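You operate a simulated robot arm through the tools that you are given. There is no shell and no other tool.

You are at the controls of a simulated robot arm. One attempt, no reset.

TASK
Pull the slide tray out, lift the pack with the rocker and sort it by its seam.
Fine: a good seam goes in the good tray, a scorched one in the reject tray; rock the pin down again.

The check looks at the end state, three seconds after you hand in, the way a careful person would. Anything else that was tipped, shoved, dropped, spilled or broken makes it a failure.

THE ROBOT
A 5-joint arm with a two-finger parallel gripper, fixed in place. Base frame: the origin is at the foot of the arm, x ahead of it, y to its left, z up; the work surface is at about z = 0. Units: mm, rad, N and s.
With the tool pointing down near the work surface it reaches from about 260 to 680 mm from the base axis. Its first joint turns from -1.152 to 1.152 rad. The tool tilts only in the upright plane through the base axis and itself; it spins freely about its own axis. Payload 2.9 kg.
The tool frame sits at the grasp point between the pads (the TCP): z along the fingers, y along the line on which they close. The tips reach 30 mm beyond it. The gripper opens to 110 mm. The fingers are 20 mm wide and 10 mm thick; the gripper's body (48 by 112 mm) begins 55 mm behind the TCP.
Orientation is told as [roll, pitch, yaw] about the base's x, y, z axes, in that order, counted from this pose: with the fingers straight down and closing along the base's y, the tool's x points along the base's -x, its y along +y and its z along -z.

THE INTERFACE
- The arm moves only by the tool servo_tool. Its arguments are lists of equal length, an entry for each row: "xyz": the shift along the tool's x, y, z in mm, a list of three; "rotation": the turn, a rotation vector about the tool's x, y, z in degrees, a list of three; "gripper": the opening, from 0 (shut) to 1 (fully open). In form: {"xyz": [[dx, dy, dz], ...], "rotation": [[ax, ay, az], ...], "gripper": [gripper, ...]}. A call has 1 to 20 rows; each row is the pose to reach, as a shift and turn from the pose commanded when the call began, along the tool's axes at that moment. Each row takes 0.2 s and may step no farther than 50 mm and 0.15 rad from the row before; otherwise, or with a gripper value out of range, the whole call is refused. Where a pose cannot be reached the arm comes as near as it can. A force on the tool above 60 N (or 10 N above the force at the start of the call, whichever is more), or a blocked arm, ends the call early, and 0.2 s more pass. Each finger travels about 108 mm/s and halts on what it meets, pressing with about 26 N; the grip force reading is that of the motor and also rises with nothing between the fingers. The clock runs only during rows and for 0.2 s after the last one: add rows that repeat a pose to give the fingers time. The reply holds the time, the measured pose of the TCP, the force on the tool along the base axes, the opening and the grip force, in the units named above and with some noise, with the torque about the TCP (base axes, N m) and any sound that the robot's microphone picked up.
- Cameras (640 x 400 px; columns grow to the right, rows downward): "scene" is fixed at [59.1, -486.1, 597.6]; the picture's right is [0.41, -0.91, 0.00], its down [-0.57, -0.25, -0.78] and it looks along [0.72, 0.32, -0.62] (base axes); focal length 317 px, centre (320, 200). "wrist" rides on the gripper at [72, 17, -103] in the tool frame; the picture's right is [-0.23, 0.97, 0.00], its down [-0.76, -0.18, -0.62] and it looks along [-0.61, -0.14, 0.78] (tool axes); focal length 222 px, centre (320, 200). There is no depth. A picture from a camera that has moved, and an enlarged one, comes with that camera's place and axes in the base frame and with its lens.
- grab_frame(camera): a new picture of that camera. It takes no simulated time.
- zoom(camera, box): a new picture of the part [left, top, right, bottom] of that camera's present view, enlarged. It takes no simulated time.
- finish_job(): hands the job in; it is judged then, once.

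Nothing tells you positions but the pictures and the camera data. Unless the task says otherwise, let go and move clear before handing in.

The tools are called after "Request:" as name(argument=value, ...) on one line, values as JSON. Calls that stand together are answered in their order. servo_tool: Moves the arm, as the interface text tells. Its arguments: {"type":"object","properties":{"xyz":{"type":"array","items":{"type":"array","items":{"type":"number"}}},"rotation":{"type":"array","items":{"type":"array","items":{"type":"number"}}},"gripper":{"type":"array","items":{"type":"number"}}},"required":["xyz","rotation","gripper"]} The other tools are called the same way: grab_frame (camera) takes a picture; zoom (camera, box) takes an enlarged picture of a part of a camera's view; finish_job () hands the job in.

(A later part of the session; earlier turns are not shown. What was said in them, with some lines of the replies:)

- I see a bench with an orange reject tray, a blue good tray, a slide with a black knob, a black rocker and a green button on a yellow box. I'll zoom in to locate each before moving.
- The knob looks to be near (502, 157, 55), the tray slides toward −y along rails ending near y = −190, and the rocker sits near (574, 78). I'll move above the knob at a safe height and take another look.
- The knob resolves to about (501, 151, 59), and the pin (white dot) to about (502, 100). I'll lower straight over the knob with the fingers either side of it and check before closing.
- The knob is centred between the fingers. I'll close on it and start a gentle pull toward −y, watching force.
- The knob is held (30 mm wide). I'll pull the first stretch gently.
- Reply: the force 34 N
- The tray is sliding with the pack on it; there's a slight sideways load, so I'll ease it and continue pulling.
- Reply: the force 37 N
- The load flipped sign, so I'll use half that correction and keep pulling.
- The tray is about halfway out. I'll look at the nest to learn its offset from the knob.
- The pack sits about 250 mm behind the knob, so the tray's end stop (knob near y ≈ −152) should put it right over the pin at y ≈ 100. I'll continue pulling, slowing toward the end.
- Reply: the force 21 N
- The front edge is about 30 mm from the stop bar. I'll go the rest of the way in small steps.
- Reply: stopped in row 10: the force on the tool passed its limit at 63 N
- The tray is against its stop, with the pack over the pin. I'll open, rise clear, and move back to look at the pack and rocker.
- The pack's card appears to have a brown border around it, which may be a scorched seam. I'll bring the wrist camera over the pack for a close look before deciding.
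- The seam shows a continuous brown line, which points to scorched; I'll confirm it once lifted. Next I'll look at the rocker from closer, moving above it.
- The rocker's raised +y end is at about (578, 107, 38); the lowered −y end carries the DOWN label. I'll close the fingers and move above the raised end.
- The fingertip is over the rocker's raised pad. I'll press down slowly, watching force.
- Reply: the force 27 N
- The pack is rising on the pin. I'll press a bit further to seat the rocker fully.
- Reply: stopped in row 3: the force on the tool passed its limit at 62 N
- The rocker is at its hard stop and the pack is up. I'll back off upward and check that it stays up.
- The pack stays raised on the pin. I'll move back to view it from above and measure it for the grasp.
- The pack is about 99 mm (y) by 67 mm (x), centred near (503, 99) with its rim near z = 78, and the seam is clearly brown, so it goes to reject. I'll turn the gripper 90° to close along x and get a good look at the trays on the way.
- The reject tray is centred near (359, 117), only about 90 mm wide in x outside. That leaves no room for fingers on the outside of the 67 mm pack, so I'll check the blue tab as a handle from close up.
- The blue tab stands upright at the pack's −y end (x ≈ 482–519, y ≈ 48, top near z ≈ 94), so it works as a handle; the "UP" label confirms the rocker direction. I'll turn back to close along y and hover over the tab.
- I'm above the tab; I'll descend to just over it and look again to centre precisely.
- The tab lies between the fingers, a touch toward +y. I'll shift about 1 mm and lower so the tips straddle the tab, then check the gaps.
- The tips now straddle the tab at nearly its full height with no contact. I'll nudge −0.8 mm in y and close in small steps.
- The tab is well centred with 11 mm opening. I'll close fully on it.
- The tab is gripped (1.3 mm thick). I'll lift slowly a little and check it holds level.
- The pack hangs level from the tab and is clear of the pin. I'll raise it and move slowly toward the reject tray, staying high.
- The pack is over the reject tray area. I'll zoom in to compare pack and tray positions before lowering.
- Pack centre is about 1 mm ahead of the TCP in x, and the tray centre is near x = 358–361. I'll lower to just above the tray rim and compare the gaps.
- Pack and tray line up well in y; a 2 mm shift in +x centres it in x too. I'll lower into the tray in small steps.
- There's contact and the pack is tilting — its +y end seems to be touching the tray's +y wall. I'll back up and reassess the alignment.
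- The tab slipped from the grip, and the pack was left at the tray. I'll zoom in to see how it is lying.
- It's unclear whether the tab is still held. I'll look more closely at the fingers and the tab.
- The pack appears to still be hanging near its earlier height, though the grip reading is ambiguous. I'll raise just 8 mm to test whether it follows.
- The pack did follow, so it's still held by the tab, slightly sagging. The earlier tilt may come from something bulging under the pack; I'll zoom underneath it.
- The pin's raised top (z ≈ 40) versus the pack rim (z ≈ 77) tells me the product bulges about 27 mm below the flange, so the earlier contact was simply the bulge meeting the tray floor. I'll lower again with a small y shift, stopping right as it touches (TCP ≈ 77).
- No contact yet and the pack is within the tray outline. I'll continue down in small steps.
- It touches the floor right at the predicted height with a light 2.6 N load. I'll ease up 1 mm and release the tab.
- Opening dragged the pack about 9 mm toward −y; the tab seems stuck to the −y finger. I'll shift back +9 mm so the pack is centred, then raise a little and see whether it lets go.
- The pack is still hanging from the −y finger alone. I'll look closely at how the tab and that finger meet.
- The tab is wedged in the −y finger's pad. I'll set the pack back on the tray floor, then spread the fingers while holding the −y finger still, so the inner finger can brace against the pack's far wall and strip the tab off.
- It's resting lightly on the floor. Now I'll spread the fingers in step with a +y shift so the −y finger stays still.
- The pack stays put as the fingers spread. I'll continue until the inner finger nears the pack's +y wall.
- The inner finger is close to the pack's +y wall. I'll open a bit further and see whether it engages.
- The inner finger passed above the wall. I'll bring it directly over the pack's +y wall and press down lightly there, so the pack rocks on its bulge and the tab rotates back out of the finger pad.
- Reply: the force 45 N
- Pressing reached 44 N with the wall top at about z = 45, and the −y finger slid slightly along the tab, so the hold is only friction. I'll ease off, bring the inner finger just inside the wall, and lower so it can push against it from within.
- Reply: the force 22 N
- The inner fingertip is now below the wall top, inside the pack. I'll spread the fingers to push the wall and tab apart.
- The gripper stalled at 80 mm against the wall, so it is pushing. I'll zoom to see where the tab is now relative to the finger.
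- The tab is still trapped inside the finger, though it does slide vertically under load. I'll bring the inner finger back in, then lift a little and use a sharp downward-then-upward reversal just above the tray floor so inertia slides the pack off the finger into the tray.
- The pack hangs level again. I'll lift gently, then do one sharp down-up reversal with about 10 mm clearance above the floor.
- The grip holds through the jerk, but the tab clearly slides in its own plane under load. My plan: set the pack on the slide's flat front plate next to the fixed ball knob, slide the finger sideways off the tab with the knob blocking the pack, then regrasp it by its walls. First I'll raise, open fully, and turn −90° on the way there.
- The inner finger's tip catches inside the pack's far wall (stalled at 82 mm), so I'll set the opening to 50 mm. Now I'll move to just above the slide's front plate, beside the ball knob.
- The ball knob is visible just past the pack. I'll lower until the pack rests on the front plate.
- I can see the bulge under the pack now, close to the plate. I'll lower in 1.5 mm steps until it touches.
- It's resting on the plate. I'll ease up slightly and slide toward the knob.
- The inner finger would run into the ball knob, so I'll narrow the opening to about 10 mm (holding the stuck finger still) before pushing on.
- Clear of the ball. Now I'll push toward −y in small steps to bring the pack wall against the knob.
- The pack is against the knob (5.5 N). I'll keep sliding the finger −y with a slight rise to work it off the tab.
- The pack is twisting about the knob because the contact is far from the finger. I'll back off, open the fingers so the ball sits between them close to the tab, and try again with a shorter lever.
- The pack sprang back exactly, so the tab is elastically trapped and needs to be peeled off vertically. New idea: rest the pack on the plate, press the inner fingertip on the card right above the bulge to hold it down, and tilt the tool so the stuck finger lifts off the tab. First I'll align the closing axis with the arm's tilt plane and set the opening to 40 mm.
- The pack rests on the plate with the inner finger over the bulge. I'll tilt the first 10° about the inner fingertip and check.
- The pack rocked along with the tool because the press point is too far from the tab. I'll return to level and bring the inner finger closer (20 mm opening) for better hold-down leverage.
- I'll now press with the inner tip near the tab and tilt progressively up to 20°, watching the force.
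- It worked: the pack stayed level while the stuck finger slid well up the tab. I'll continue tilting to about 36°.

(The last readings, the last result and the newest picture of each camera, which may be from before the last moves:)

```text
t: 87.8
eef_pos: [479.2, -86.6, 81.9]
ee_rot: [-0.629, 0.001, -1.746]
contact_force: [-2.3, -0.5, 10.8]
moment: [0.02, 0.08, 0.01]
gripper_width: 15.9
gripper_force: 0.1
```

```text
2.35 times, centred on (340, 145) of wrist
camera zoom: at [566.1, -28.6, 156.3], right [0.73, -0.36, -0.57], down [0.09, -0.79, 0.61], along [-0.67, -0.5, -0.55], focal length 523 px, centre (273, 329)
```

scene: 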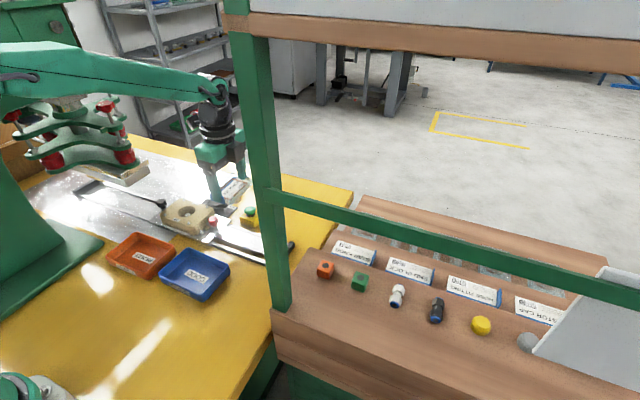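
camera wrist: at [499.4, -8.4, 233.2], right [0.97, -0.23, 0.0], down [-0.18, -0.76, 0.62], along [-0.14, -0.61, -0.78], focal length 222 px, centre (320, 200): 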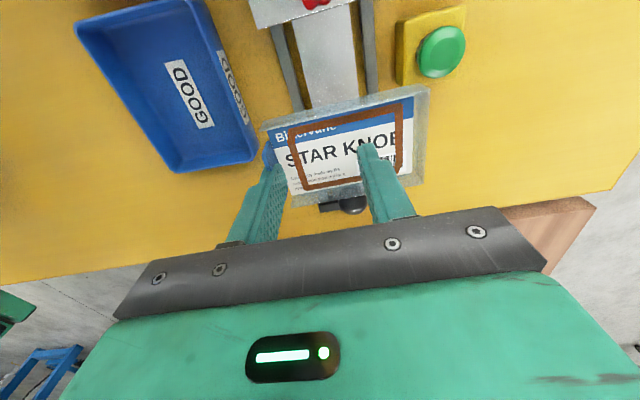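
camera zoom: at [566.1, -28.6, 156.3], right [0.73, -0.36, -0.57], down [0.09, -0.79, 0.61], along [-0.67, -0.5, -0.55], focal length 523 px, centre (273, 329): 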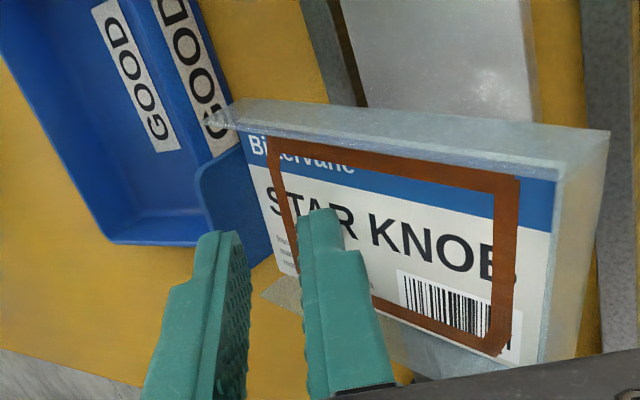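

The tab is free of the finger. I'll raise straight up carefully, leaving the pack standing on the plate.

Request:
servo_tool(xyz=[[0, -1.8, -2.4], [0, -3.5, -4.9], [0, -7, -9.7], [0, -14, -19.4], [0, -26, -36], [0, -38, -53], [0, -38, -53]], rotation=[[0, 0, 0], [0, 0, 0], [0, 0, 0], [0, 0, 0], [0, 0, 0], [0, 0, 0], [0, 0, 0]], gripper=[0.15, 0.15, 0.15, 0.15, 0.15, 0.15, 0.15])

Request:
zoom(camera="scene", box=[180, 180, 300, 255])

Request:
grab_frame(camera="wrist")

```text
t: 89.4
eef_pos: [481.3, -86.0, 149.0]
ee_rot: [-0.629, 0.0, -1.751]
contact_force: [0.1, -0.2, 0.2]
moment: [0.03, -0.01, -0.05]
gripper_width: 16.8
gripper_force: 0.0
```

```text
5.33 times, centred on (240, 218) of scene
camera zoom: at [59.1, -486.1, 597.6], right [0.41, -0.91, 0.0], down [-0.57, -0.25, -0.78], along [0.72, 0.32, -0.62], focal length 1690 px, centre (747, 107)
```

zoom: 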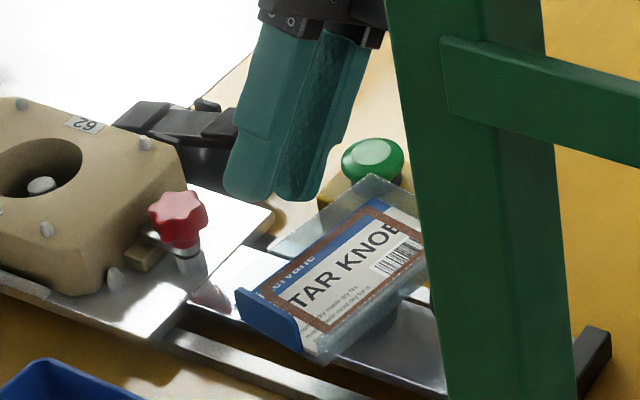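

```text
taken
camera wrist: at [567.2, -28.3, 222.5], right [0.73, -0.36, -0.57], down [0.09, -0.79, 0.61], along [-0.67, -0.5, -0.55], focal length 222 px, centre (320, 200)
```

wrist: 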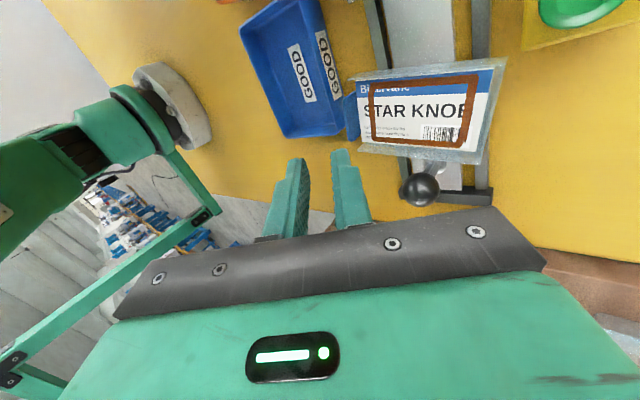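

The pack is standing free and level on the front plate. I'll straighten the tool and raise, then look from above to plan a wall grasp.

Request:
servo_tool(xyz=[[0, -4, -6], [0, -8, -12], [0, -12, -18], [0, -16, -24], [0, -20, -30], [0, -20, -30]], rotation=[[-7.2, 0, 0], [-14.4, 0, 0], [-21.6, 0, 0], [-28.8, 0, 0], [-36, 0, 0], [-36, 0, 0]], gripper=[0.3, 0.5, 0.7, 0.9, 1, 1])

Request:
grab_frame(camera="wrist")

Request:
zoom(camera="wrist", box=[220, 60, 460, 230])

```text
t: 90.8
eef_pos: [481.1, -88.1, 184.9]
ee_rot: [0.001, 0.0, -1.748]
contact_force: [0.2, 0.8, -0.4]
moment: [-0.04, -0.02, -0.01]
gripper_width: 110.1
gripper_force: 0.0
```

```text
taken
camera wrist: at [511.7, -18.8, 287.8], right [0.92, -0.39, 0.0], down [-0.31, -0.72, 0.62], along [-0.25, -0.57, -0.78], focal length 222 px, centre (320, 200)
```

wrist: 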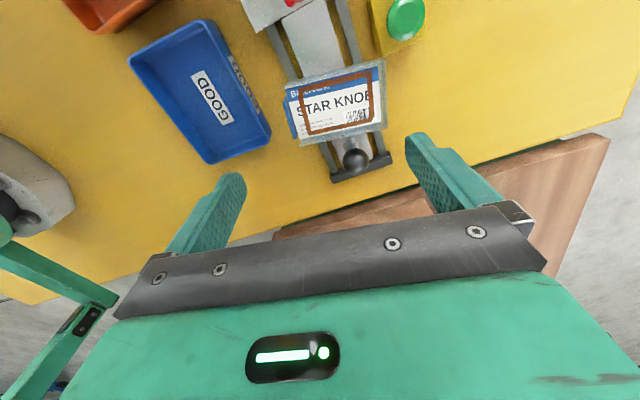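

```text
2.35 times, centred on (340, 145) of wrist
camera zoom: at [511.7, -18.8, 287.8], right [0.92, -0.39, 0.0], down [-0.31, -0.72, 0.62], along [-0.25, -0.57, -0.78], focal length 523 px, centre (273, 329)
```

zoom: 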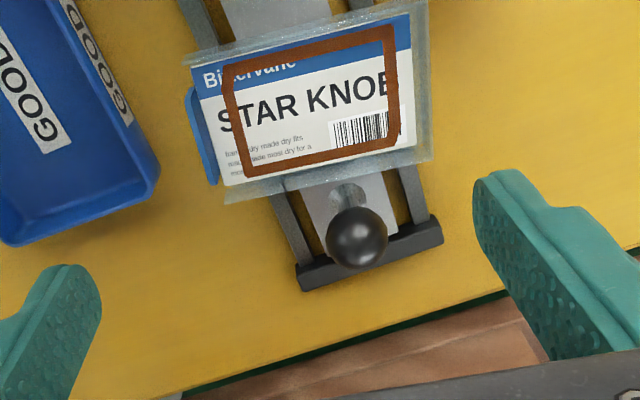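

The pack's centre is about (501, −87), its long axis turned −10°, with the ball knob 17 mm from its −y wall. I'll turn the gripper to close across its width, gripping the walls on the tab half where there is clear space from the knob.

Request:
servo_tool(xyz=[[0, -2, 0], [1, -4, 0], [1, -6, 0], [2, -8, 0], [2, -10, 0], [3, -11, 0], [3, -12, 0], [4, -13, 5], [4.7, -14.6, 12], [4.7, -14.6, 20], [4.7, -14.6, 30], [4.7, -14.6, 35], [4.7, -14.6, 35]], rotation=[[0, 0, -8.2], [0, 0, -16.4], [0, 0, -24.6], [0, 0, -32.8], [0, 0, -41], [0, 0, -49.2], [0, 0, -57.4], [0, 0, -65.6], [0, 0, -73.8], [0, 0, -82], [0, 0, -89.8], [0, 0, -89.8], [0, 0, -89.8]], gripper=[0.9, 0.85, 0.8, 0.75, 0.73, 0.73, 0.73, 0.73, 0.73, 0.73, 0.73, 0.73, 0.73])

Request:
zoom(camera="wrist", box=[200, 60, 440, 230])

Request:
zoom(camera="scene", box=[190, 185, 290, 250])

```text
t: 93.6
eef_pos: [467.5, -80.3, 149.4]
ee_rot: [0.0, 0.003, -0.178]
contact_force: [-0.3, 0.3, -0.4]
moment: [0.0, 0.02, 0.06]
gripper_width: 79.9
gripper_force: 0.0
```

```text
2.35 times, centred on (320, 145) of wrist
camera zoom: at [400.5, -50.7, 252.9], right [0.4, 0.92, 0.0], down [0.72, -0.31, 0.62], along [0.57, -0.25, -0.78], focal length 523 px, centre (320, 329)
```

zoom: 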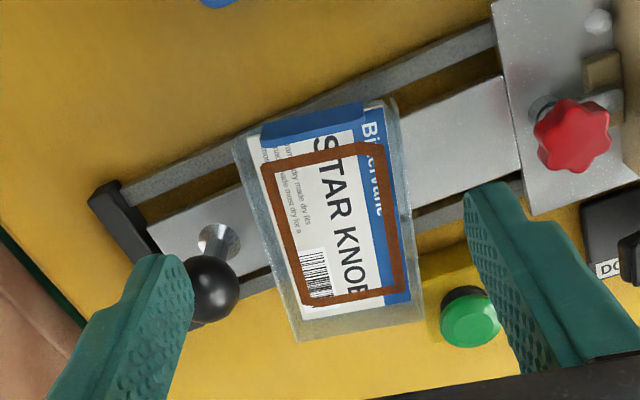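

```text
6.15 times, centred on (240, 218) of scene
camera zoom: at [59.1, -486.1, 597.6], right [0.41, -0.91, 0.0], down [-0.57, -0.25, -0.78], along [0.72, 0.32, -0.62], focal length 1950 px, centre (812, 92)
```

zoom: 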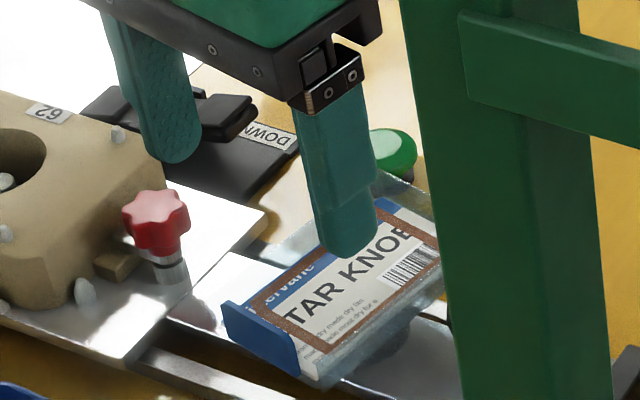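

The wrist view confirms the pack position; the gripper is centred across it. I'll shift 4 mm along its axis and descend around the walls.

Request:
servo_tool(xyz=[[-4, 0, 15], [-4, 0, 32], [-4, 0, 48], [-4, 0, 58], [-4, 0, 66], [-4, 0, 71], [-4, 0, 74], [-4, 0, 74]], rotation=[[0, 0, 0], [0, 0, 0], [0, 0, 0], [0, 0, 0], [0, 0, 0], [0, 0, 0], [0, 0, 0], [0, 0, 0]], gripper=[0.73, 0.73, 0.73, 0.73, 0.73, 0.73, 0.73, 0.73])

Request:
zoom(camera="wrist", box=[200, 60, 440, 230])

Request:
zoom(camera="scene", box=[190, 190, 290, 255])

```text
t: 95.4
eef_pos: [472.1, -82.1, 75.3]
ee_rot: [0.0, 0.001, -0.179]
contact_force: [0.5, -0.2, 0.2]
moment: [-0.01, 0.0, 0.0]
gripper_width: 80.3
gripper_force: 0.1
```

```text
2.35 times, centred on (320, 145) of wrist
camera zoom: at [404.7, -52.0, 178.4], right [0.4, 0.92, 0.0], down [0.72, -0.31, 0.62], along [0.57, -0.25, -0.78], focal length 523 px, centre (320, 329)
```

zoom: 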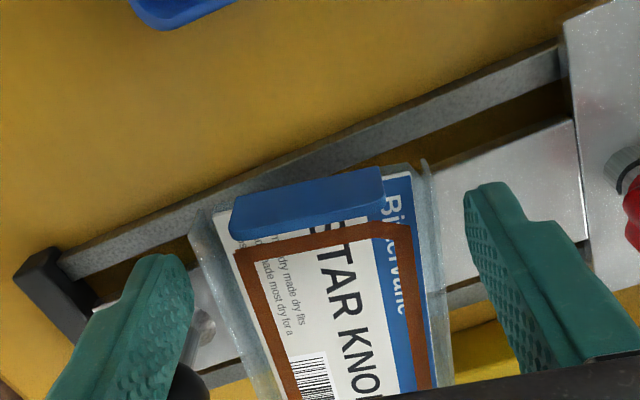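

```text
6.15 times, centred on (240, 222) of scene
camera zoom: at [59.1, -486.1, 597.6], right [0.41, -0.91, 0.0], down [-0.57, -0.25, -0.78], along [0.72, 0.32, -0.62], focal length 1950 px, centre (812, 62)
```

zoom: 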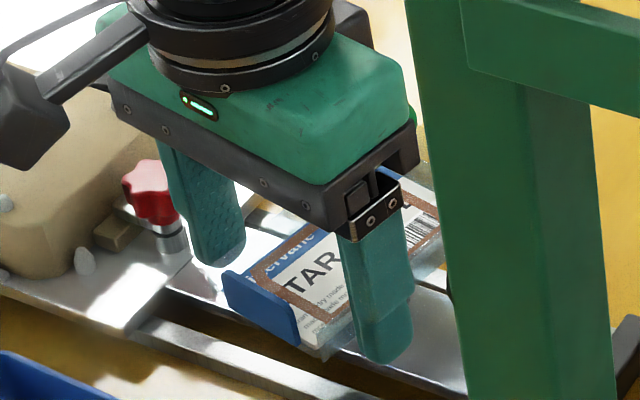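

The fingers straddle the pack with no contact. I'll close in steps and check centring.

Request:
servo_tool(xyz=[[0, 0, 0], [0, 0, 0], [0, 0, 0]], rotation=[[0, 0, 0], [0, 0, 0], [0, 0, 0]], gripper=[0.69, 0.65, 0.645])

Request:
zoom(camera="wrist", box=[200, 60, 440, 230])

```text
t: 96.2
eef_pos: [472.9, -81.4, 75.2]
ee_rot: [-0.002, 0.002, -0.18]
contact_force: [0.8, 0.1, -0.7]
moment: [0.0, 0.0, -0.03]
gripper_width: 71.0
gripper_force: 0.1
```

```text
2.35 times, centred on (320, 145) of wrist
camera zoom: at [404.7, -51.9, 178.6], right [0.4, 0.92, 0.0], down [0.72, -0.31, 0.62], along [0.57, -0.25, -0.78], focal length 523 px, centre (320, 329)
```

zoom: 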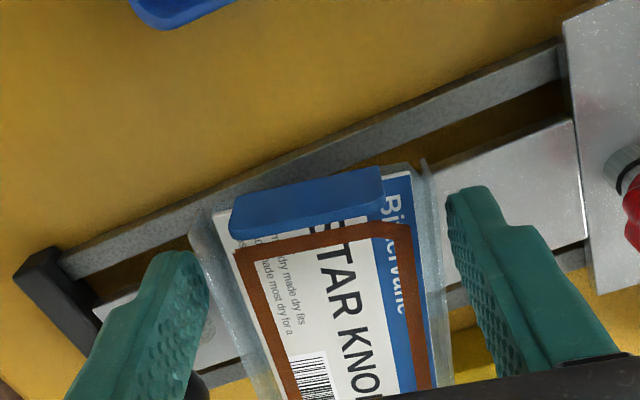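

Gaps look even. I'll close onto the walls.

Request:
servo_tool(xyz=[[0, 0, 0], [0, 0, 0], [0, 0, 0], [0, 0, 0]], rotation=[[0, 0, 0], [0, 0, 0], [0, 0, 0], [0, 0, 0]], gripper=[0.61, 0.57, 0.53, 0.53])

Request:
zoom(camera="wrist", box=[200, 60, 440, 230])

Request:
zoom(camera="scene", box=[190, 190, 290, 255])

```text
t: 97.2
eef_pos: [473.5, -81.0, 75.7]
ee_rot: [0.001, 0.004, -0.18]
contact_force: [-0.4, 0.7, 0.2]
moment: [-0.04, 0.0, -0.04]
gripper_width: 60.7
gripper_force: 26.3
```

```text
2.35 times, centred on (320, 145) of wrist
camera zoom: at [404.7, -51.9, 178.6], right [0.4, 0.92, 0.0], down [0.72, -0.31, 0.62], along [0.57, -0.25, -0.78], focal length 523 px, centre (320, 329)
```

zoom: 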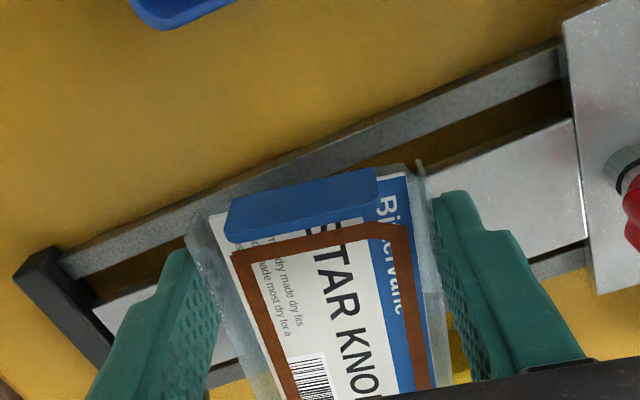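

```text
6.15 times, centred on (240, 222) of scene
camera zoom: at [59.1, -486.1, 597.6], right [0.41, -0.91, 0.0], down [-0.57, -0.25, -0.78], along [0.72, 0.32, -0.62], focal length 1950 px, centre (812, 62)
```

zoom: 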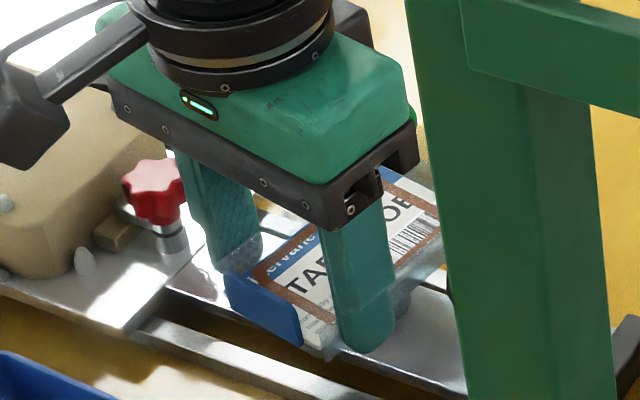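

The pack is held at 60.7 mm across its walls. I'll lift slightly and check that it comes up level.

Request:
servo_tool(xyz=[[0, 0, -3], [0, 0, -7], [0, 0, -12], [0, 0, -18], [0, 0, -18]], rotation=[[0, 0, 0], [0, 0, 0], [0, 0, 0], [0, 0, 0], [0, 0, 0]], gripper=[0.53, 0.53, 0.53, 0.53, 0.53])

Request:
zoom(camera="wrist", box=[200, 60, 440, 230])

Request:
zoom(camera="scene", box=[190, 190, 290, 255])

```text
t: 98.4
eef_pos: [472.9, -81.4, 93.0]
ee_rot: [0.002, 0.002, -0.179]
contact_force: [0.0, 0.8, -0.7]
moment: [0.03, 0.03, 0.02]
gripper_width: 60.8
gripper_force: 25.7
```

```text
2.35 times, centred on (320, 145) of wrist
camera zoom: at [404.1, -51.0, 196.7], right [0.4, 0.92, 0.0], down [0.72, -0.31, 0.62], along [0.57, -0.25, -0.78], focal length 523 px, centre (320, 329)
```

zoom: 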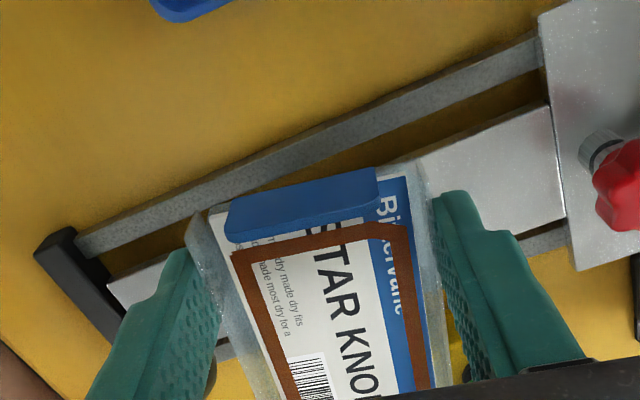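

```text
6.15 times, centred on (240, 222) of scene
camera zoom: at [59.1, -486.1, 597.6], right [0.41, -0.91, 0.0], down [-0.57, -0.25, -0.78], along [0.72, 0.32, -0.62], focal length 1950 px, centre (812, 62)
```

zoom: 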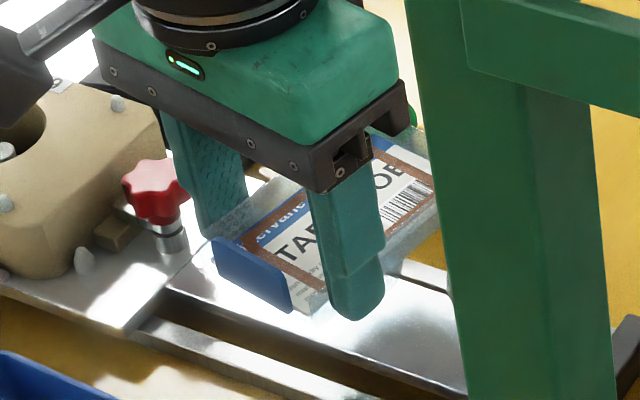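

Held firmly and level. I'll raise it and carry it to above the reject tray while turning to +90°, so its long side lines up with the tray.

Request:
servo_tool(xyz=[[0, 0, -20], [0, 0, -42], [0, 0, -64], [0, 0, -85], [10, 11, -85], [21, 22, -85], [32, 33, -85], [43, 45, -85], [54, 56, -85], [65, 68, -85], [76, 79, -85], [87, 91, -85], [98, 102, -85], [109, 114, -85], [120, 125, -85], [131, 136, -85], [141.5, 147.2, -85], [141.5, 147.2, -85]], rotation=[[0, 0, 0], [0, 0, 0], [0, 0, 0], [0, 0, 0], [0, 0, -7.7], [0, 0, -15.4], [0, 0, -23.1], [0, 0, -30.8], [0, 0, -38.5], [0, 0, -46.2], [0, 0, -53.9], [0, 0, -61.6], [0, 0, -69.3], [0, 0, -77], [0, 0, -84.7], [0, 0, -92.4], [0, 0, -100.3], [0, 0, -100.3]], gripper=[0.53, 0.53, 0.53, 0.53, 0.53, 0.53, 0.53, 0.53, 0.53, 0.53, 0.53, 0.53, 0.53, 0.53, 0.53, 0.53, 0.53, 0.53])

Request:
grab_frame(camera="wrist")

Request:
zoom(camera="scene", box=[80, 180, 240, 300])

```text
t: 102.2
eef_pos: [359.9, 88.9, 177.8]
ee_rot: [0.0, 0.0, 1.573]
contact_force: [0.1, -0.2, 0.2]
moment: [-0.01, 0.02, 0.0]
gripper_width: 60.7
gripper_force: 26.2
```

```text
taken
camera wrist: at [343.4, 16.8, 281.0], right [-0.97, 0.23, 0.0], down [0.18, 0.76, 0.62], along [0.14, 0.61, -0.78], focal length 222 px, centre (320, 200)
```

wrist: 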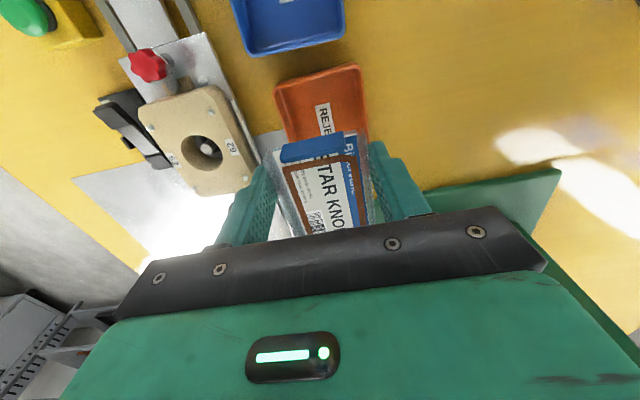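

```text
3.33 times, centred on (160, 240) of scene
camera zoom: at [59.1, -486.1, 597.6], right [0.41, -0.91, 0.0], down [-0.57, -0.25, -0.78], along [0.72, 0.32, -0.62], focal length 1056 px, centre (853, 67)
```

zoom: 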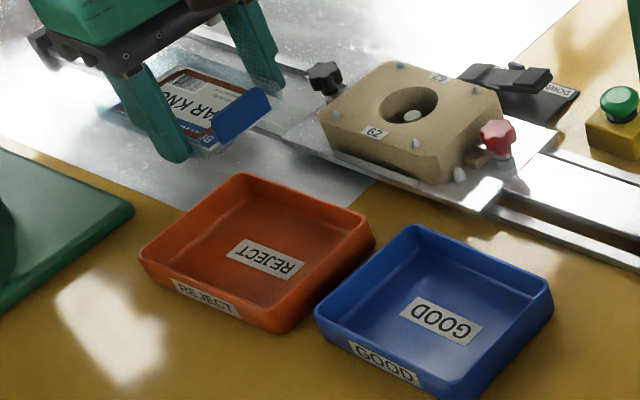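

The pack is above the reject tray, long sides aligned. I'll lower to just above the rim and compare positions.

Request:
servo_tool(xyz=[[0, 1, 14], [0, 2, 30], [0, 2, 46], [0, 2, 60], [0, 2, 70], [0, 2, 76], [0, 2, 76]], rotation=[[0, 0, 0], [0, 0, 0], [0, 0, 0], [0, 0, 0], [0, 0, 0], [0, 0, 0], [0, 0, 0]], gripper=[0.53, 0.53, 0.53, 0.53, 0.53, 0.53, 0.53])

Request:
zoom(camera="wrist", box=[220, 40, 440, 230])

Request:
zoom(camera="scene", box=[95, 200, 191, 270])

```text
t: 103.8
eef_pos: [357.0, 89.4, 101.8]
ee_rot: [0.002, 0.002, 1.57]
contact_force: [-1.0, 1.1, 0.4]
moment: [-0.01, 0.02, -0.01]
gripper_width: 60.9
gripper_force: 25.5
```

```text
2.11 times, centred on (330, 135) of wrist
camera zoom: at [340.7, 17.8, 205.7], right [-0.97, 0.23, 0.0], down [0.18, 0.76, 0.62], along [0.14, 0.61, -0.78], focal length 468 px, centre (299, 337)
```

zoom: 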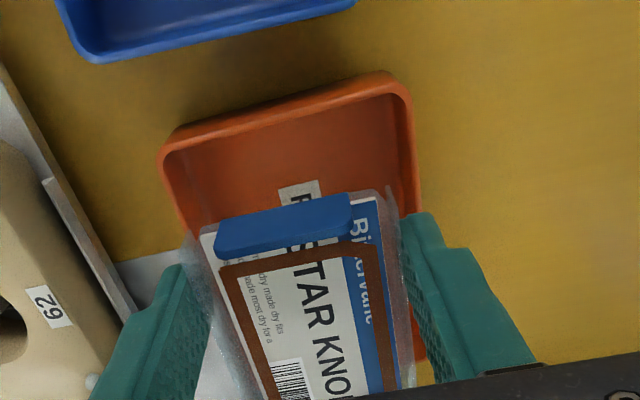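

```text
5.71 times, centred on (143, 235) of scene
camera zoom: at [59.1, -486.1, 597.6], right [0.41, -0.91, 0.0], down [-0.57, -0.25, -0.78], along [0.72, 0.32, -0.62], focal length 1810 px, centre (1331, 0)
```

zoom: 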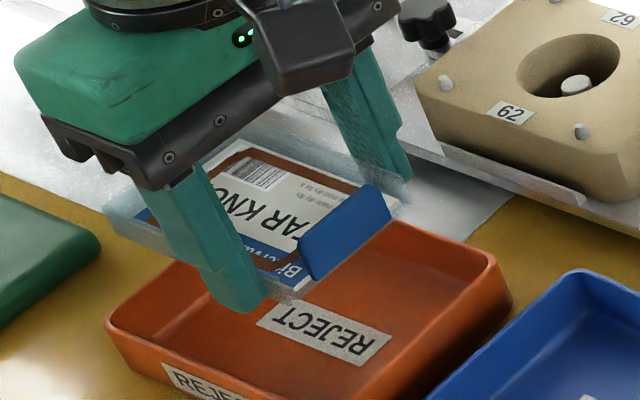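

Centre lines match within a millimetre in x. I'll lower to near the floor, nudging +2 mm in y, then feel for contact in small steps.

Request:
servo_tool(xyz=[[-1, 0, 6], [-2, 0, 13], [-2, 0, 19], [-2, 0, 24], [-2, 0, 28], [-2, 0, 30], [-2, 0, 30]], rotation=[[0, 0, 0], [0, 0, 0], [0, 0, 0], [0, 0, 0], [0, 0, 0], [0, 0, 0], [0, 0, 0]], gripper=[0.53, 0.53, 0.53, 0.53, 0.53, 0.53, 0.53])

Request:
zoom(camera="wrist", box=[220, 40, 440, 230])

Request:
zoom(camera="scene", box=[95, 210, 191, 280])

```text
t: 105.4
eef_pos: [356.5, 91.4, 72.6]
ee_rot: [0.001, 0.0, 1.57]
contact_force: [-0.6, 0.3, -1.4]
moment: [0.02, 0.01, -0.01]
gripper_width: 60.9
gripper_force: 25.9
```

```text
2.11 times, centred on (330, 135) of wrist
camera zoom: at [340.7, 19.4, 175.7], right [-0.97, 0.23, 0.0], down [0.18, 0.76, 0.62], along [0.14, 0.61, -0.78], focal length 468 px, centre (299, 337)
```

zoom: 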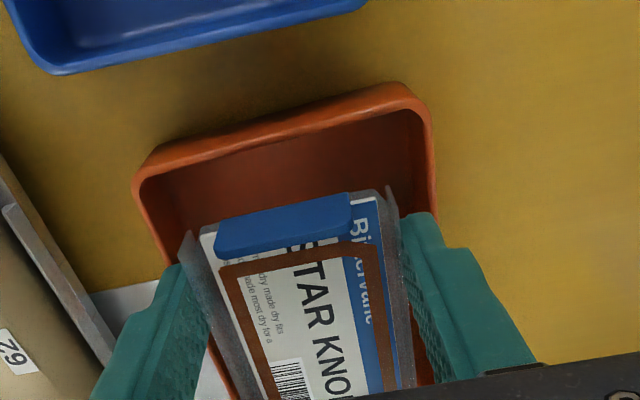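

```text
5.71 times, centred on (143, 245) of scene
camera zoom: at [59.1, -486.1, 597.6], right [0.41, -0.91, 0.0], down [-0.57, -0.25, -0.78], along [0.72, 0.32, -0.62], focal length 1810 px, centre (1331, -57)
```

zoom: 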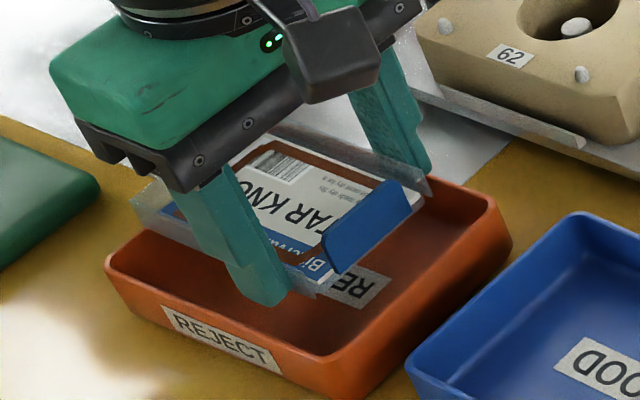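

Still no contact and well centred. I'll step down gently.

Request:
servo_tool(xyz=[[0, 0, 1], [0, 0, 2], [0, 0, 3], [0, 0, 3]], rotation=[[0, 0, 0], [0, 0, 0], [0, 0, 0], [0, 0, 0]], gripper=[0.53, 0.53, 0.53, 0.53])

```text
t: 106.4
eef_pos: [358.8, 92.1, 69.4]
ee_rot: [0.001, 0.0, 1.569]
contact_force: [-1.2, 0.3, -0.5]
moment: [-0.01, 0.0, 0.01]
gripper_width: 60.8
gripper_force: 26.1
```

Request:
servo_tool(xyz=[[0, 0, 1], [0, 0, 2], [0, 0, 2]], rotation=[[0, 0, 0], [0, 0, 0], [0, 0, 0]], gripper=[0.53, 0.53, 0.53])

```text
t: 107.2
eef_pos: [358.5, 91.5, 67.6]
ee_rot: [0.003, 0.001, 1.57]
contact_force: [-0.2, 1.3, -0.6]
moment: [0.0, 0.0, -0.02]
gripper_width: 60.9
gripper_force: 25.7
```

No contact yet at 67.6; I'll take another 1 mm and then another, checking each.

Request:
servo_tool(xyz=[[0, 0, 0.7], [0, 0, 1.3], [0, 0, 1.3]], rotation=[[0, 0, 0], [0, 0, 0], [0, 0, 0]], gripper=[0.53, 0.53, 0.53])

Request:
zoom(camera="scene", box=[95, 210, 191, 280])

```text
t: 108.0
eef_pos: [357.9, 91.6, 66.1]
ee_rot: [0.0, 0.0, 1.572]
contact_force: [0.0, -0.5, -1.3]
moment: [0.0, -0.02, 0.01]
gripper_width: 61.2
gripper_force: 26.3
```

```text
5.71 times, centred on (143, 245) of scene
camera zoom: at [59.1, -486.1, 597.6], right [0.41, -0.91, 0.0], down [-0.57, -0.25, -0.78], along [0.72, 0.32, -0.62], focal length 1810 px, centre (1331, -57)
```

zoom: 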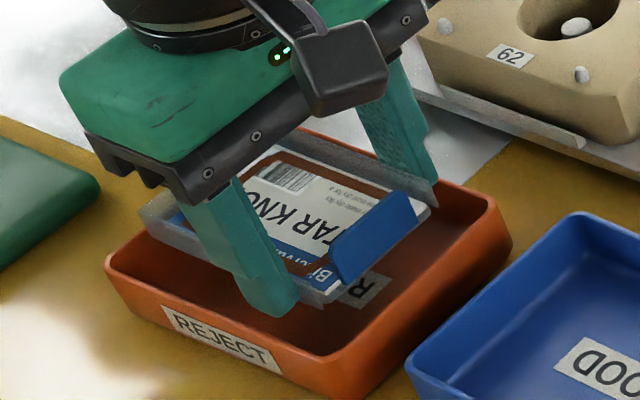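

Still hanging free; two more small steps.

Request:
servo_tool(xyz=[[0, 0, 0.7], [0, 0, 1.4], [0, 0, 1.4]], rotation=[[0, 0, 0], [0, 0, 0], [0, 0, 0]], gripper=[0.53, 0.53, 0.53])

```text
t: 108.8
eef_pos: [356.4, 90.9, 64.7]
ee_rot: [0.002, 0.0, 1.57]
contact_force: [-0.6, 1.5, -0.1]
moment: [-0.02, 0.0, 0.01]
gripper_width: 60.9
gripper_force: 26.2
```

Request:
servo_tool(xyz=[[0, 0, 0.7], [0, 0, 1.2], [0, 0, 1.2]], rotation=[[0, 0, 0], [0, 0, 0], [0, 0, 0]], gripper=[0.53, 0.53, 0.53])

Request:
zoom(camera="scene", box=[105, 220, 185, 275])

```text
t: 109.6
eef_pos: [358.3, 90.5, 62.5]
ee_rot: [0.004, 0.001, 1.57]
contact_force: [0.0, 0.2, -0.8]
moment: [0.0, -0.01, 0.0]
gripper_width: 60.9
gripper_force: 26.5
```

```text
7.27 times, centred on (145, 248) of scene
camera zoom: at [59.1, -486.1, 597.6], right [0.41, -0.91, 0.0], down [-0.57, -0.25, -0.78], along [0.72, 0.32, -0.62], focal length 2304 px, centre (1593, -146)
```

zoom: 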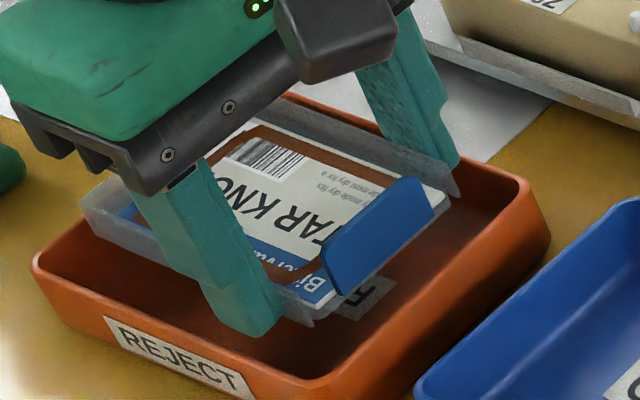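

Very near the floor now by my estimate (contact expected around 62). One more careful step.

Request:
servo_tool(xyz=[[0, 0, 0.5], [0, 0, 1], [0, 0, 1]], rotation=[[0, 0, 0], [0, 0, 0], [0, 0, 0]], gripper=[0.53, 0.53, 0.53])

```text
t: 110.4
eef_pos: [358.3, 90.7, 62.8]
ee_rot: [0.002, -0.001, 1.57]
contact_force: [-0.2, 0.4, 0.2]
moment: [0.01, -0.02, 0.04]
gripper_width: 61.1
gripper_force: 26.1
```

Request:
servo_tool(xyz=[[0, 0, 0.5], [0, 0, 1], [0, 0, 1]], rotation=[[0, 0, 0], [0, 0, 0], [0, 0, 0]], gripper=[0.53, 0.53, 0.53])

```text
t: 111.2
eef_pos: [357.4, 91.0, 61.0]
ee_rot: [0.003, 0.0, 1.571]
contact_force: [-1.2, -1.2, 5.1]
moment: [0.09, -0.03, -0.02]
gripper_width: 60.8
gripper_force: 26.3
```

It touched the floor (5 N). I'll back off 0.7 mm and open slowly.

Request:
servo_tool(xyz=[[0, 0, -0.7], [0, 0, -0.7], [0, 0, -0.7], [0, 0, -0.7], [0, 0, -0.7], [0, 0, -0.7]], rotation=[[0, 0, 0], [0, 0, 0], [0, 0, 0], [0, 0, 0], [0, 0, 0], [0, 0, 0]], gripper=[0.53, 0.56, 0.59, 0.62, 0.65, 0.65])

Request:
zoom(camera="scene", box=[105, 220, 185, 275])

Request:
zoom(camera="wrist", box=[220, 40, 440, 230])

```text
t: 112.6
eef_pos: [355.8, 91.2, 62.8]
ee_rot: [0.003, 0.001, 1.57]
contact_force: [-0.1, 0.9, 0.7]
moment: [0.01, 0.01, 0.01]
gripper_width: 71.4
gripper_force: 0.1
```

```text
7.27 times, centred on (145, 248) of scene
camera zoom: at [59.1, -486.1, 597.6], right [0.41, -0.91, 0.0], down [-0.57, -0.25, -0.78], along [0.72, 0.32, -0.62], focal length 2304 px, centre (1593, -146)
```

zoom: 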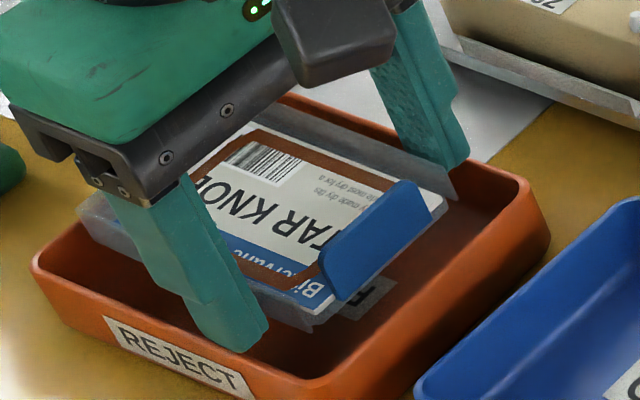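

```text
2.11 times, centred on (330, 135) of wrist
camera zoom: at [340.4, 18.8, 165.8], right [-0.97, 0.23, 0.0], down [0.18, 0.76, 0.62], along [0.14, 0.61, -0.78], focal length 468 px, centre (299, 337)
```

zoom: 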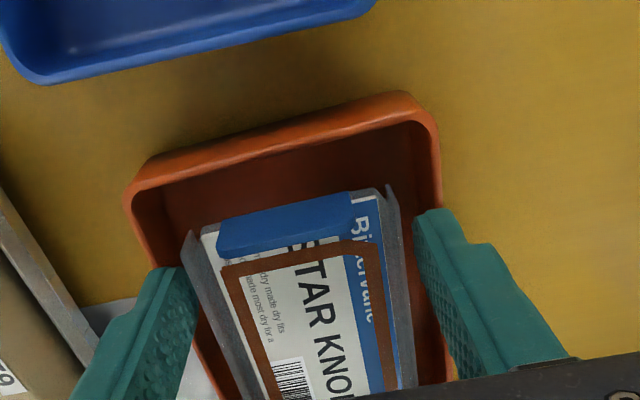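

Released cleanly: the pack stayed while both fingers moved away. I'll rise straight up.

Request:
servo_tool(xyz=[[0, 0, -4], [0, 0, -10], [0, 0, -20], [0, 0, -40], [0, 0, -70], [0, 0, -105], [0, 0, -125], [0, 0, -125]], rotation=[[0, 0, 0], [0, 0, 0], [0, 0, 0], [0, 0, 0], [0, 0, 0], [0, 0, 0], [0, 0, 0], [0, 0, 0]], gripper=[0.65, 0.65, 0.65, 0.65, 0.65, 0.65, 0.65, 0.65])

Request:
zoom(camera="scene", box=[85, 190, 245, 300])

Request:
grab_frame(camera="wrist")

```text
t: 114.4
eef_pos: [357.2, 89.2, 189.2]
ee_rot: [0.0, 0.001, 1.571]
contact_force: [1.2, -0.4, -0.2]
moment: [-0.01, 0.01, 0.03]
gripper_width: 71.6
gripper_force: 0.1
```

```text
3.64 times, centred on (165, 245) of scene
camera zoom: at [59.1, -486.1, 597.6], right [0.41, -0.91, 0.0], down [-0.57, -0.25, -0.78], along [0.72, 0.32, -0.62], focal length 1152 px, centre (884, 36)
```

zoom: 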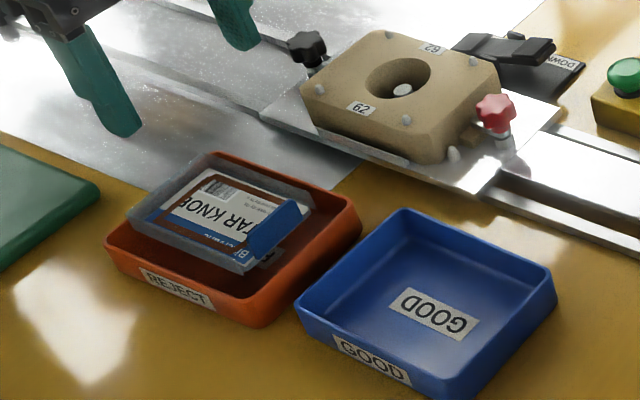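

```text
taken
camera wrist: at [340.8, 18.1, 291.1], right [-0.97, 0.23, 0.0], down [0.18, 0.76, 0.62], along [0.14, 0.61, -0.78], focal length 222 px, centre (320, 200)
```

wrist: 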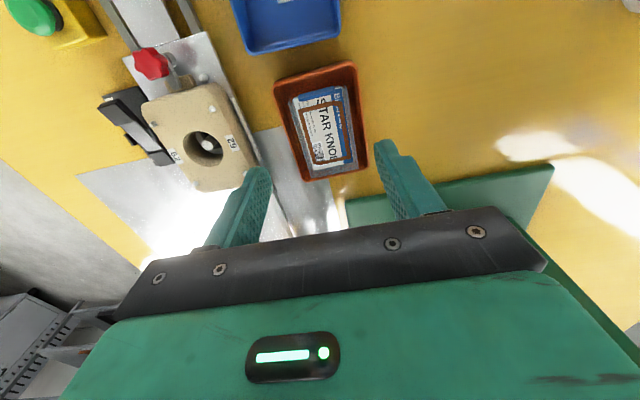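

The pack now rests in the reject tray. Next I'll go to the rocker's raised −y ("DOWN") end with fingers closed.

Request:
servo_tool(xyz=[[0, -18, 0], [4, -36, 0], [8, -54, 0], [12, -74, 0], [16, -94, 0], [20, -114, 0], [26, -134, 0], [32, -156, 0], [38, -178, 0], [44, -200, 0], [47, -221, 20], [47, -221, 60], [47, -221, 85], [47, -221, 85]], rotation=[[0, 0, 8.2], [0, 0, 16.4], [0, 0, 24.6], [0, 0, 32.8], [0, 0, 41], [0, 0, 49.2], [0, 0, 57.4], [0, 0, 65.6], [0, 0, 73.8], [0, 0, 82], [0, 0, 90], [0, 0, 90], [0, 0, 90], [0, 0, 90]], gripper=[0.5, 0.3, 0.1, 0, 0, 0, 0, 0, 0, 0, 0, 0, 0, 0])

Request:
grab_frame(camera="wrist")

Request:
zoom(camera="scene", box=[170, 165, 290, 240])

```text
t: 117.4
eef_pos: [577.1, 45.0, 103.4]
ee_rot: [0.0, 0.002, 0.0]
contact_force: [-0.7, -0.6, -0.7]
moment: [0.01, -0.02, 0.02]
gripper_width: 0.1
gripper_force: 26.2
```

```text
taken
camera wrist: at [505.9, 60.8, 205.8], right [0.23, 0.97, 0.0], down [0.76, -0.18, 0.62], along [0.61, -0.14, -0.78], focal length 222 px, centre (320, 200)
```

wrist: 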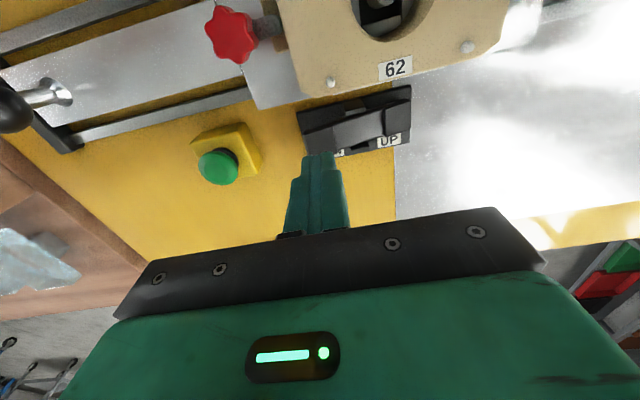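

```text
5.33 times, centred on (230, 202) of scene
camera zoom: at [59.1, -486.1, 597.6], right [0.41, -0.91, 0.0], down [-0.57, -0.25, -0.78], along [0.72, 0.32, -0.62], focal length 1690 px, centre (800, 187)
```

zoom: 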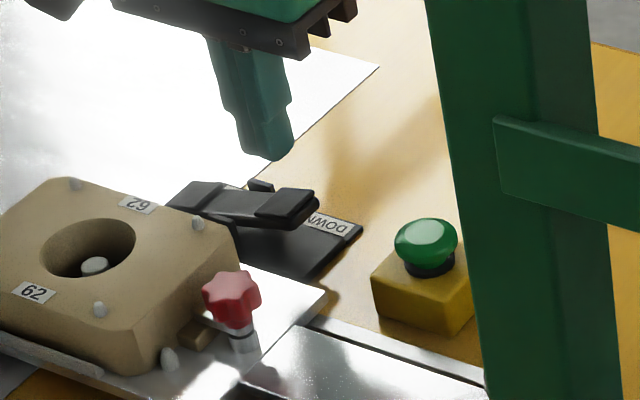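

The closed fingertips are above the raised "DOWN" end near (578, 45). I'll press down slowly as before.

Request:
servo_tool(xyz=[[0, 1, 15], [0, 1, 25], [0, 1, 30], [0, 1, 33], [0, 1, 36], [0, 1, 39], [0, 1, 42], [0, 1, 45], [0, 1, 47], [0, 1, 49]], rotation=[[0, 0, 0], [0, 0, 0], [0, 0, 0], [0, 0, 0], [0, 0, 0], [0, 0, 0], [0, 0, 0], [0, 0, 0], [0, 0, 0], [0, 0, 0]], gripper=[0, 0, 0, 0, 0, 0, 0, 0, 0, 0])

Request:
zoom(camera="scene", box=[170, 165, 290, 240])

```text
t: 119.6
eef_pos: [578.5, 44.7, 57.0]
ee_rot: [0.001, 0.0, 0.0]
contact_force: [-15.7, -2.7, 30.4]
moment: [0.22, 0.46, 0.12]
gripper_width: 0.0
gripper_force: 25.2
```

```text
5.33 times, centred on (230, 202) of scene
camera zoom: at [58.8, -486.2, 597.6], right [0.41, -0.91, 0.0], down [-0.57, -0.25, -0.78], along [0.72, 0.32, -0.62], focal length 1690 px, centre (800, 187)
```

zoom: 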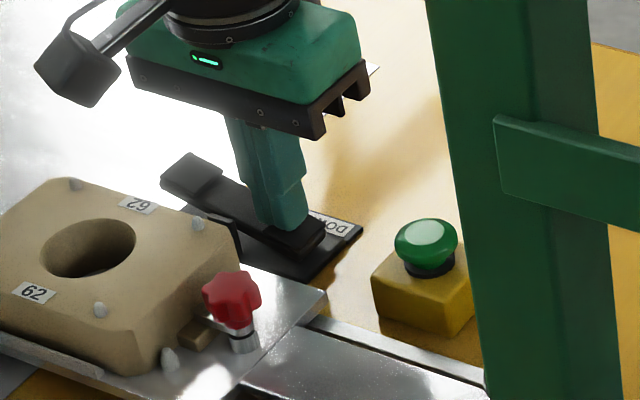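

The rocker went down and the pin has dropped out of sight in the nest. I'll press the last bit to seat it, then back off.

Request:
servo_tool(xyz=[[0, 0, 1], [0, 0, 2], [0, 0, 3]], rotation=[[0, 0, 0], [0, 0, 0], [0, 0, 0]], gripper=[0, 0, 0])

```text
t: 120.4
eef_pos: [577.7, 44.4, 57.1]
ee_rot: [0.001, -0.002, 0.0]
contact_force: [-3.9, -1.6, 7.8]
moment: [0.02, 0.17, 0.05]
gripper_width: 0.0
gripper_force: 25.9
stopped in row 3: the force on the tool passed its limit at 61 N (the readings are from after the stop); the commanded pose is now the measured one
```

The rocker is at its stop. I'll rise and move clear.

Request:
servo_tool(xyz=[[0, 0, -5], [0, 0, -20], [0, 0, -55], [0, 0, -100], [0, 0, -145], [30, -10, -170], [70, -20, -190], [110, -30, -210], [110, -30, -210]], rotation=[[0, 0, 0], [0, 0, 0], [0, 0, 0], [0, 0, 0], [0, 0, 0], [0, 0, 0], [0, 0, 0], [0, 0, 0], [0, 0, 0]], gripper=[0, 0, 0, 0, 0, 0.2, 0.4, 0.6, 0.6])

Request:
grab_frame(camera="scene")

Request:
zoom(camera="scene", box=[140, 170, 300, 260])

Request:
zoom(camera="scene", box=[95, 215, 195, 280])

Request:
grab_frame(camera="wrist")

```text
t: 122.4
eef_pos: [467.4, 16.2, 265.4]
ee_rot: [0.001, -0.001, -0.001]
contact_force: [-0.6, -0.5, -0.9]
moment: [0.01, -0.01, 0.01]
gripper_width: 66.1
gripper_force: 0.1
```

```text
taken
```

scene: 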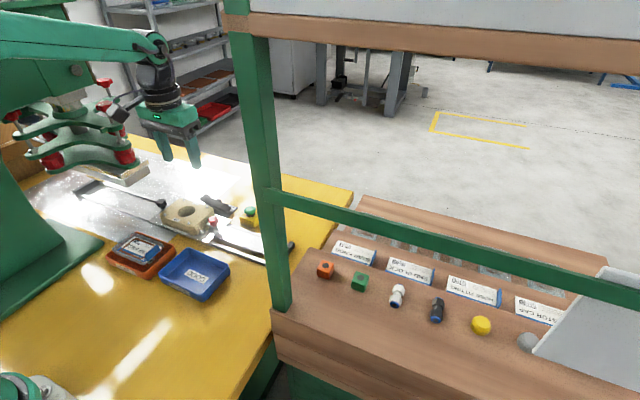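

```text
4.00 times, centred on (220, 215) of scene
camera zoom: at [59.0, -486.1, 597.6], right [0.41, -0.91, 0.0], down [-0.57, -0.25, -0.78], along [0.72, 0.32, -0.62], focal length 1267 px, centre (720, 140)
```

zoom: 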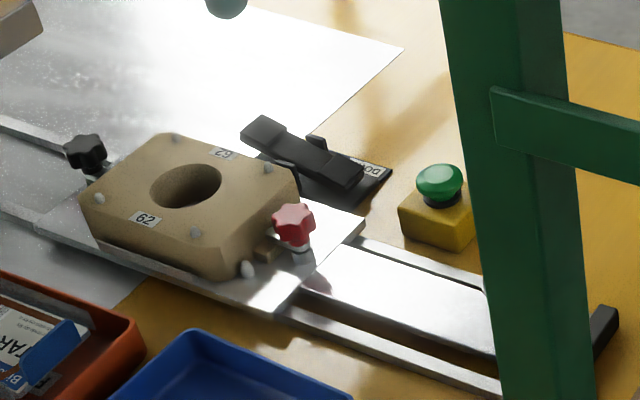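

```text
6.15 times, centred on (145, 248) of scene
camera zoom: at [59.0, -486.1, 597.6], right [0.41, -0.91, 0.0], down [-0.57, -0.25, -0.78], along [0.72, 0.32, -0.62], focal length 1950 px, centre (1397, -92)
```

zoom: 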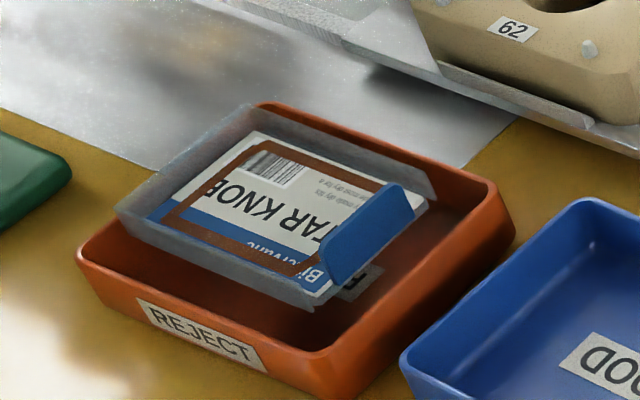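

```text
taken
camera wrist: at [395.3, 33.9, 368.9], right [0.23, 0.97, 0.0], down [0.76, -0.18, 0.62], along [0.61, -0.14, -0.78], focal length 222 px, centre (320, 200)
```

wrist: 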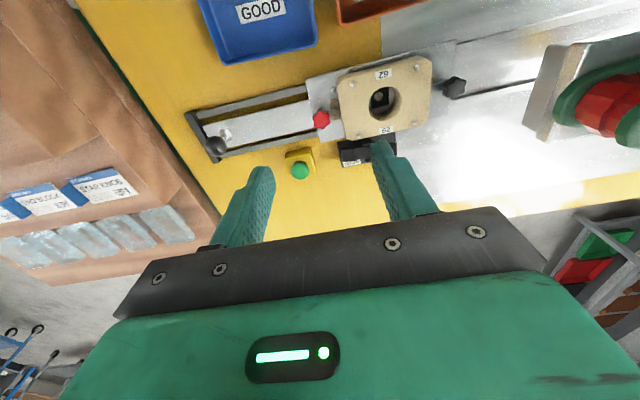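

The scorched pack is in the reject tray. The tray is fully out, the rocker is back on DOWN, and the pin is lowered. The other items look to be where they started and the arm is clear, so I'm handing in.

Request:
finish_job()

```text
The job is handed in.
```

I've handed the job in: the pack is in the reject tray, because its seam shows a continuous brown line all the way round, which I read as scorched. I had no known-good seam to compare it with.

- **Slide tray:** it is pulled out to its end stop.
- **Pin:** I raised it with the rocker to lift the pack, then rocked it down again. In the last pictures the rocker is on DOWN and the pin is lowered in the nest.
- **Handling:** my first grip, on the pack's blue tab, got stuck in one finger and the pack wouldn't release over the tray. I set it down on the slide's front plate, peeled the finger off the tab, and picked it up again by its side walls. Along the way I pressed on the pack with up to about 44 N and pushed it briefly against the slide's ball knob.
- **End state:** in the final pictures the pack looks intact and sits upright inside the tray. Nothing else looks moved or tipped, and the arm is clear with the gripper open.
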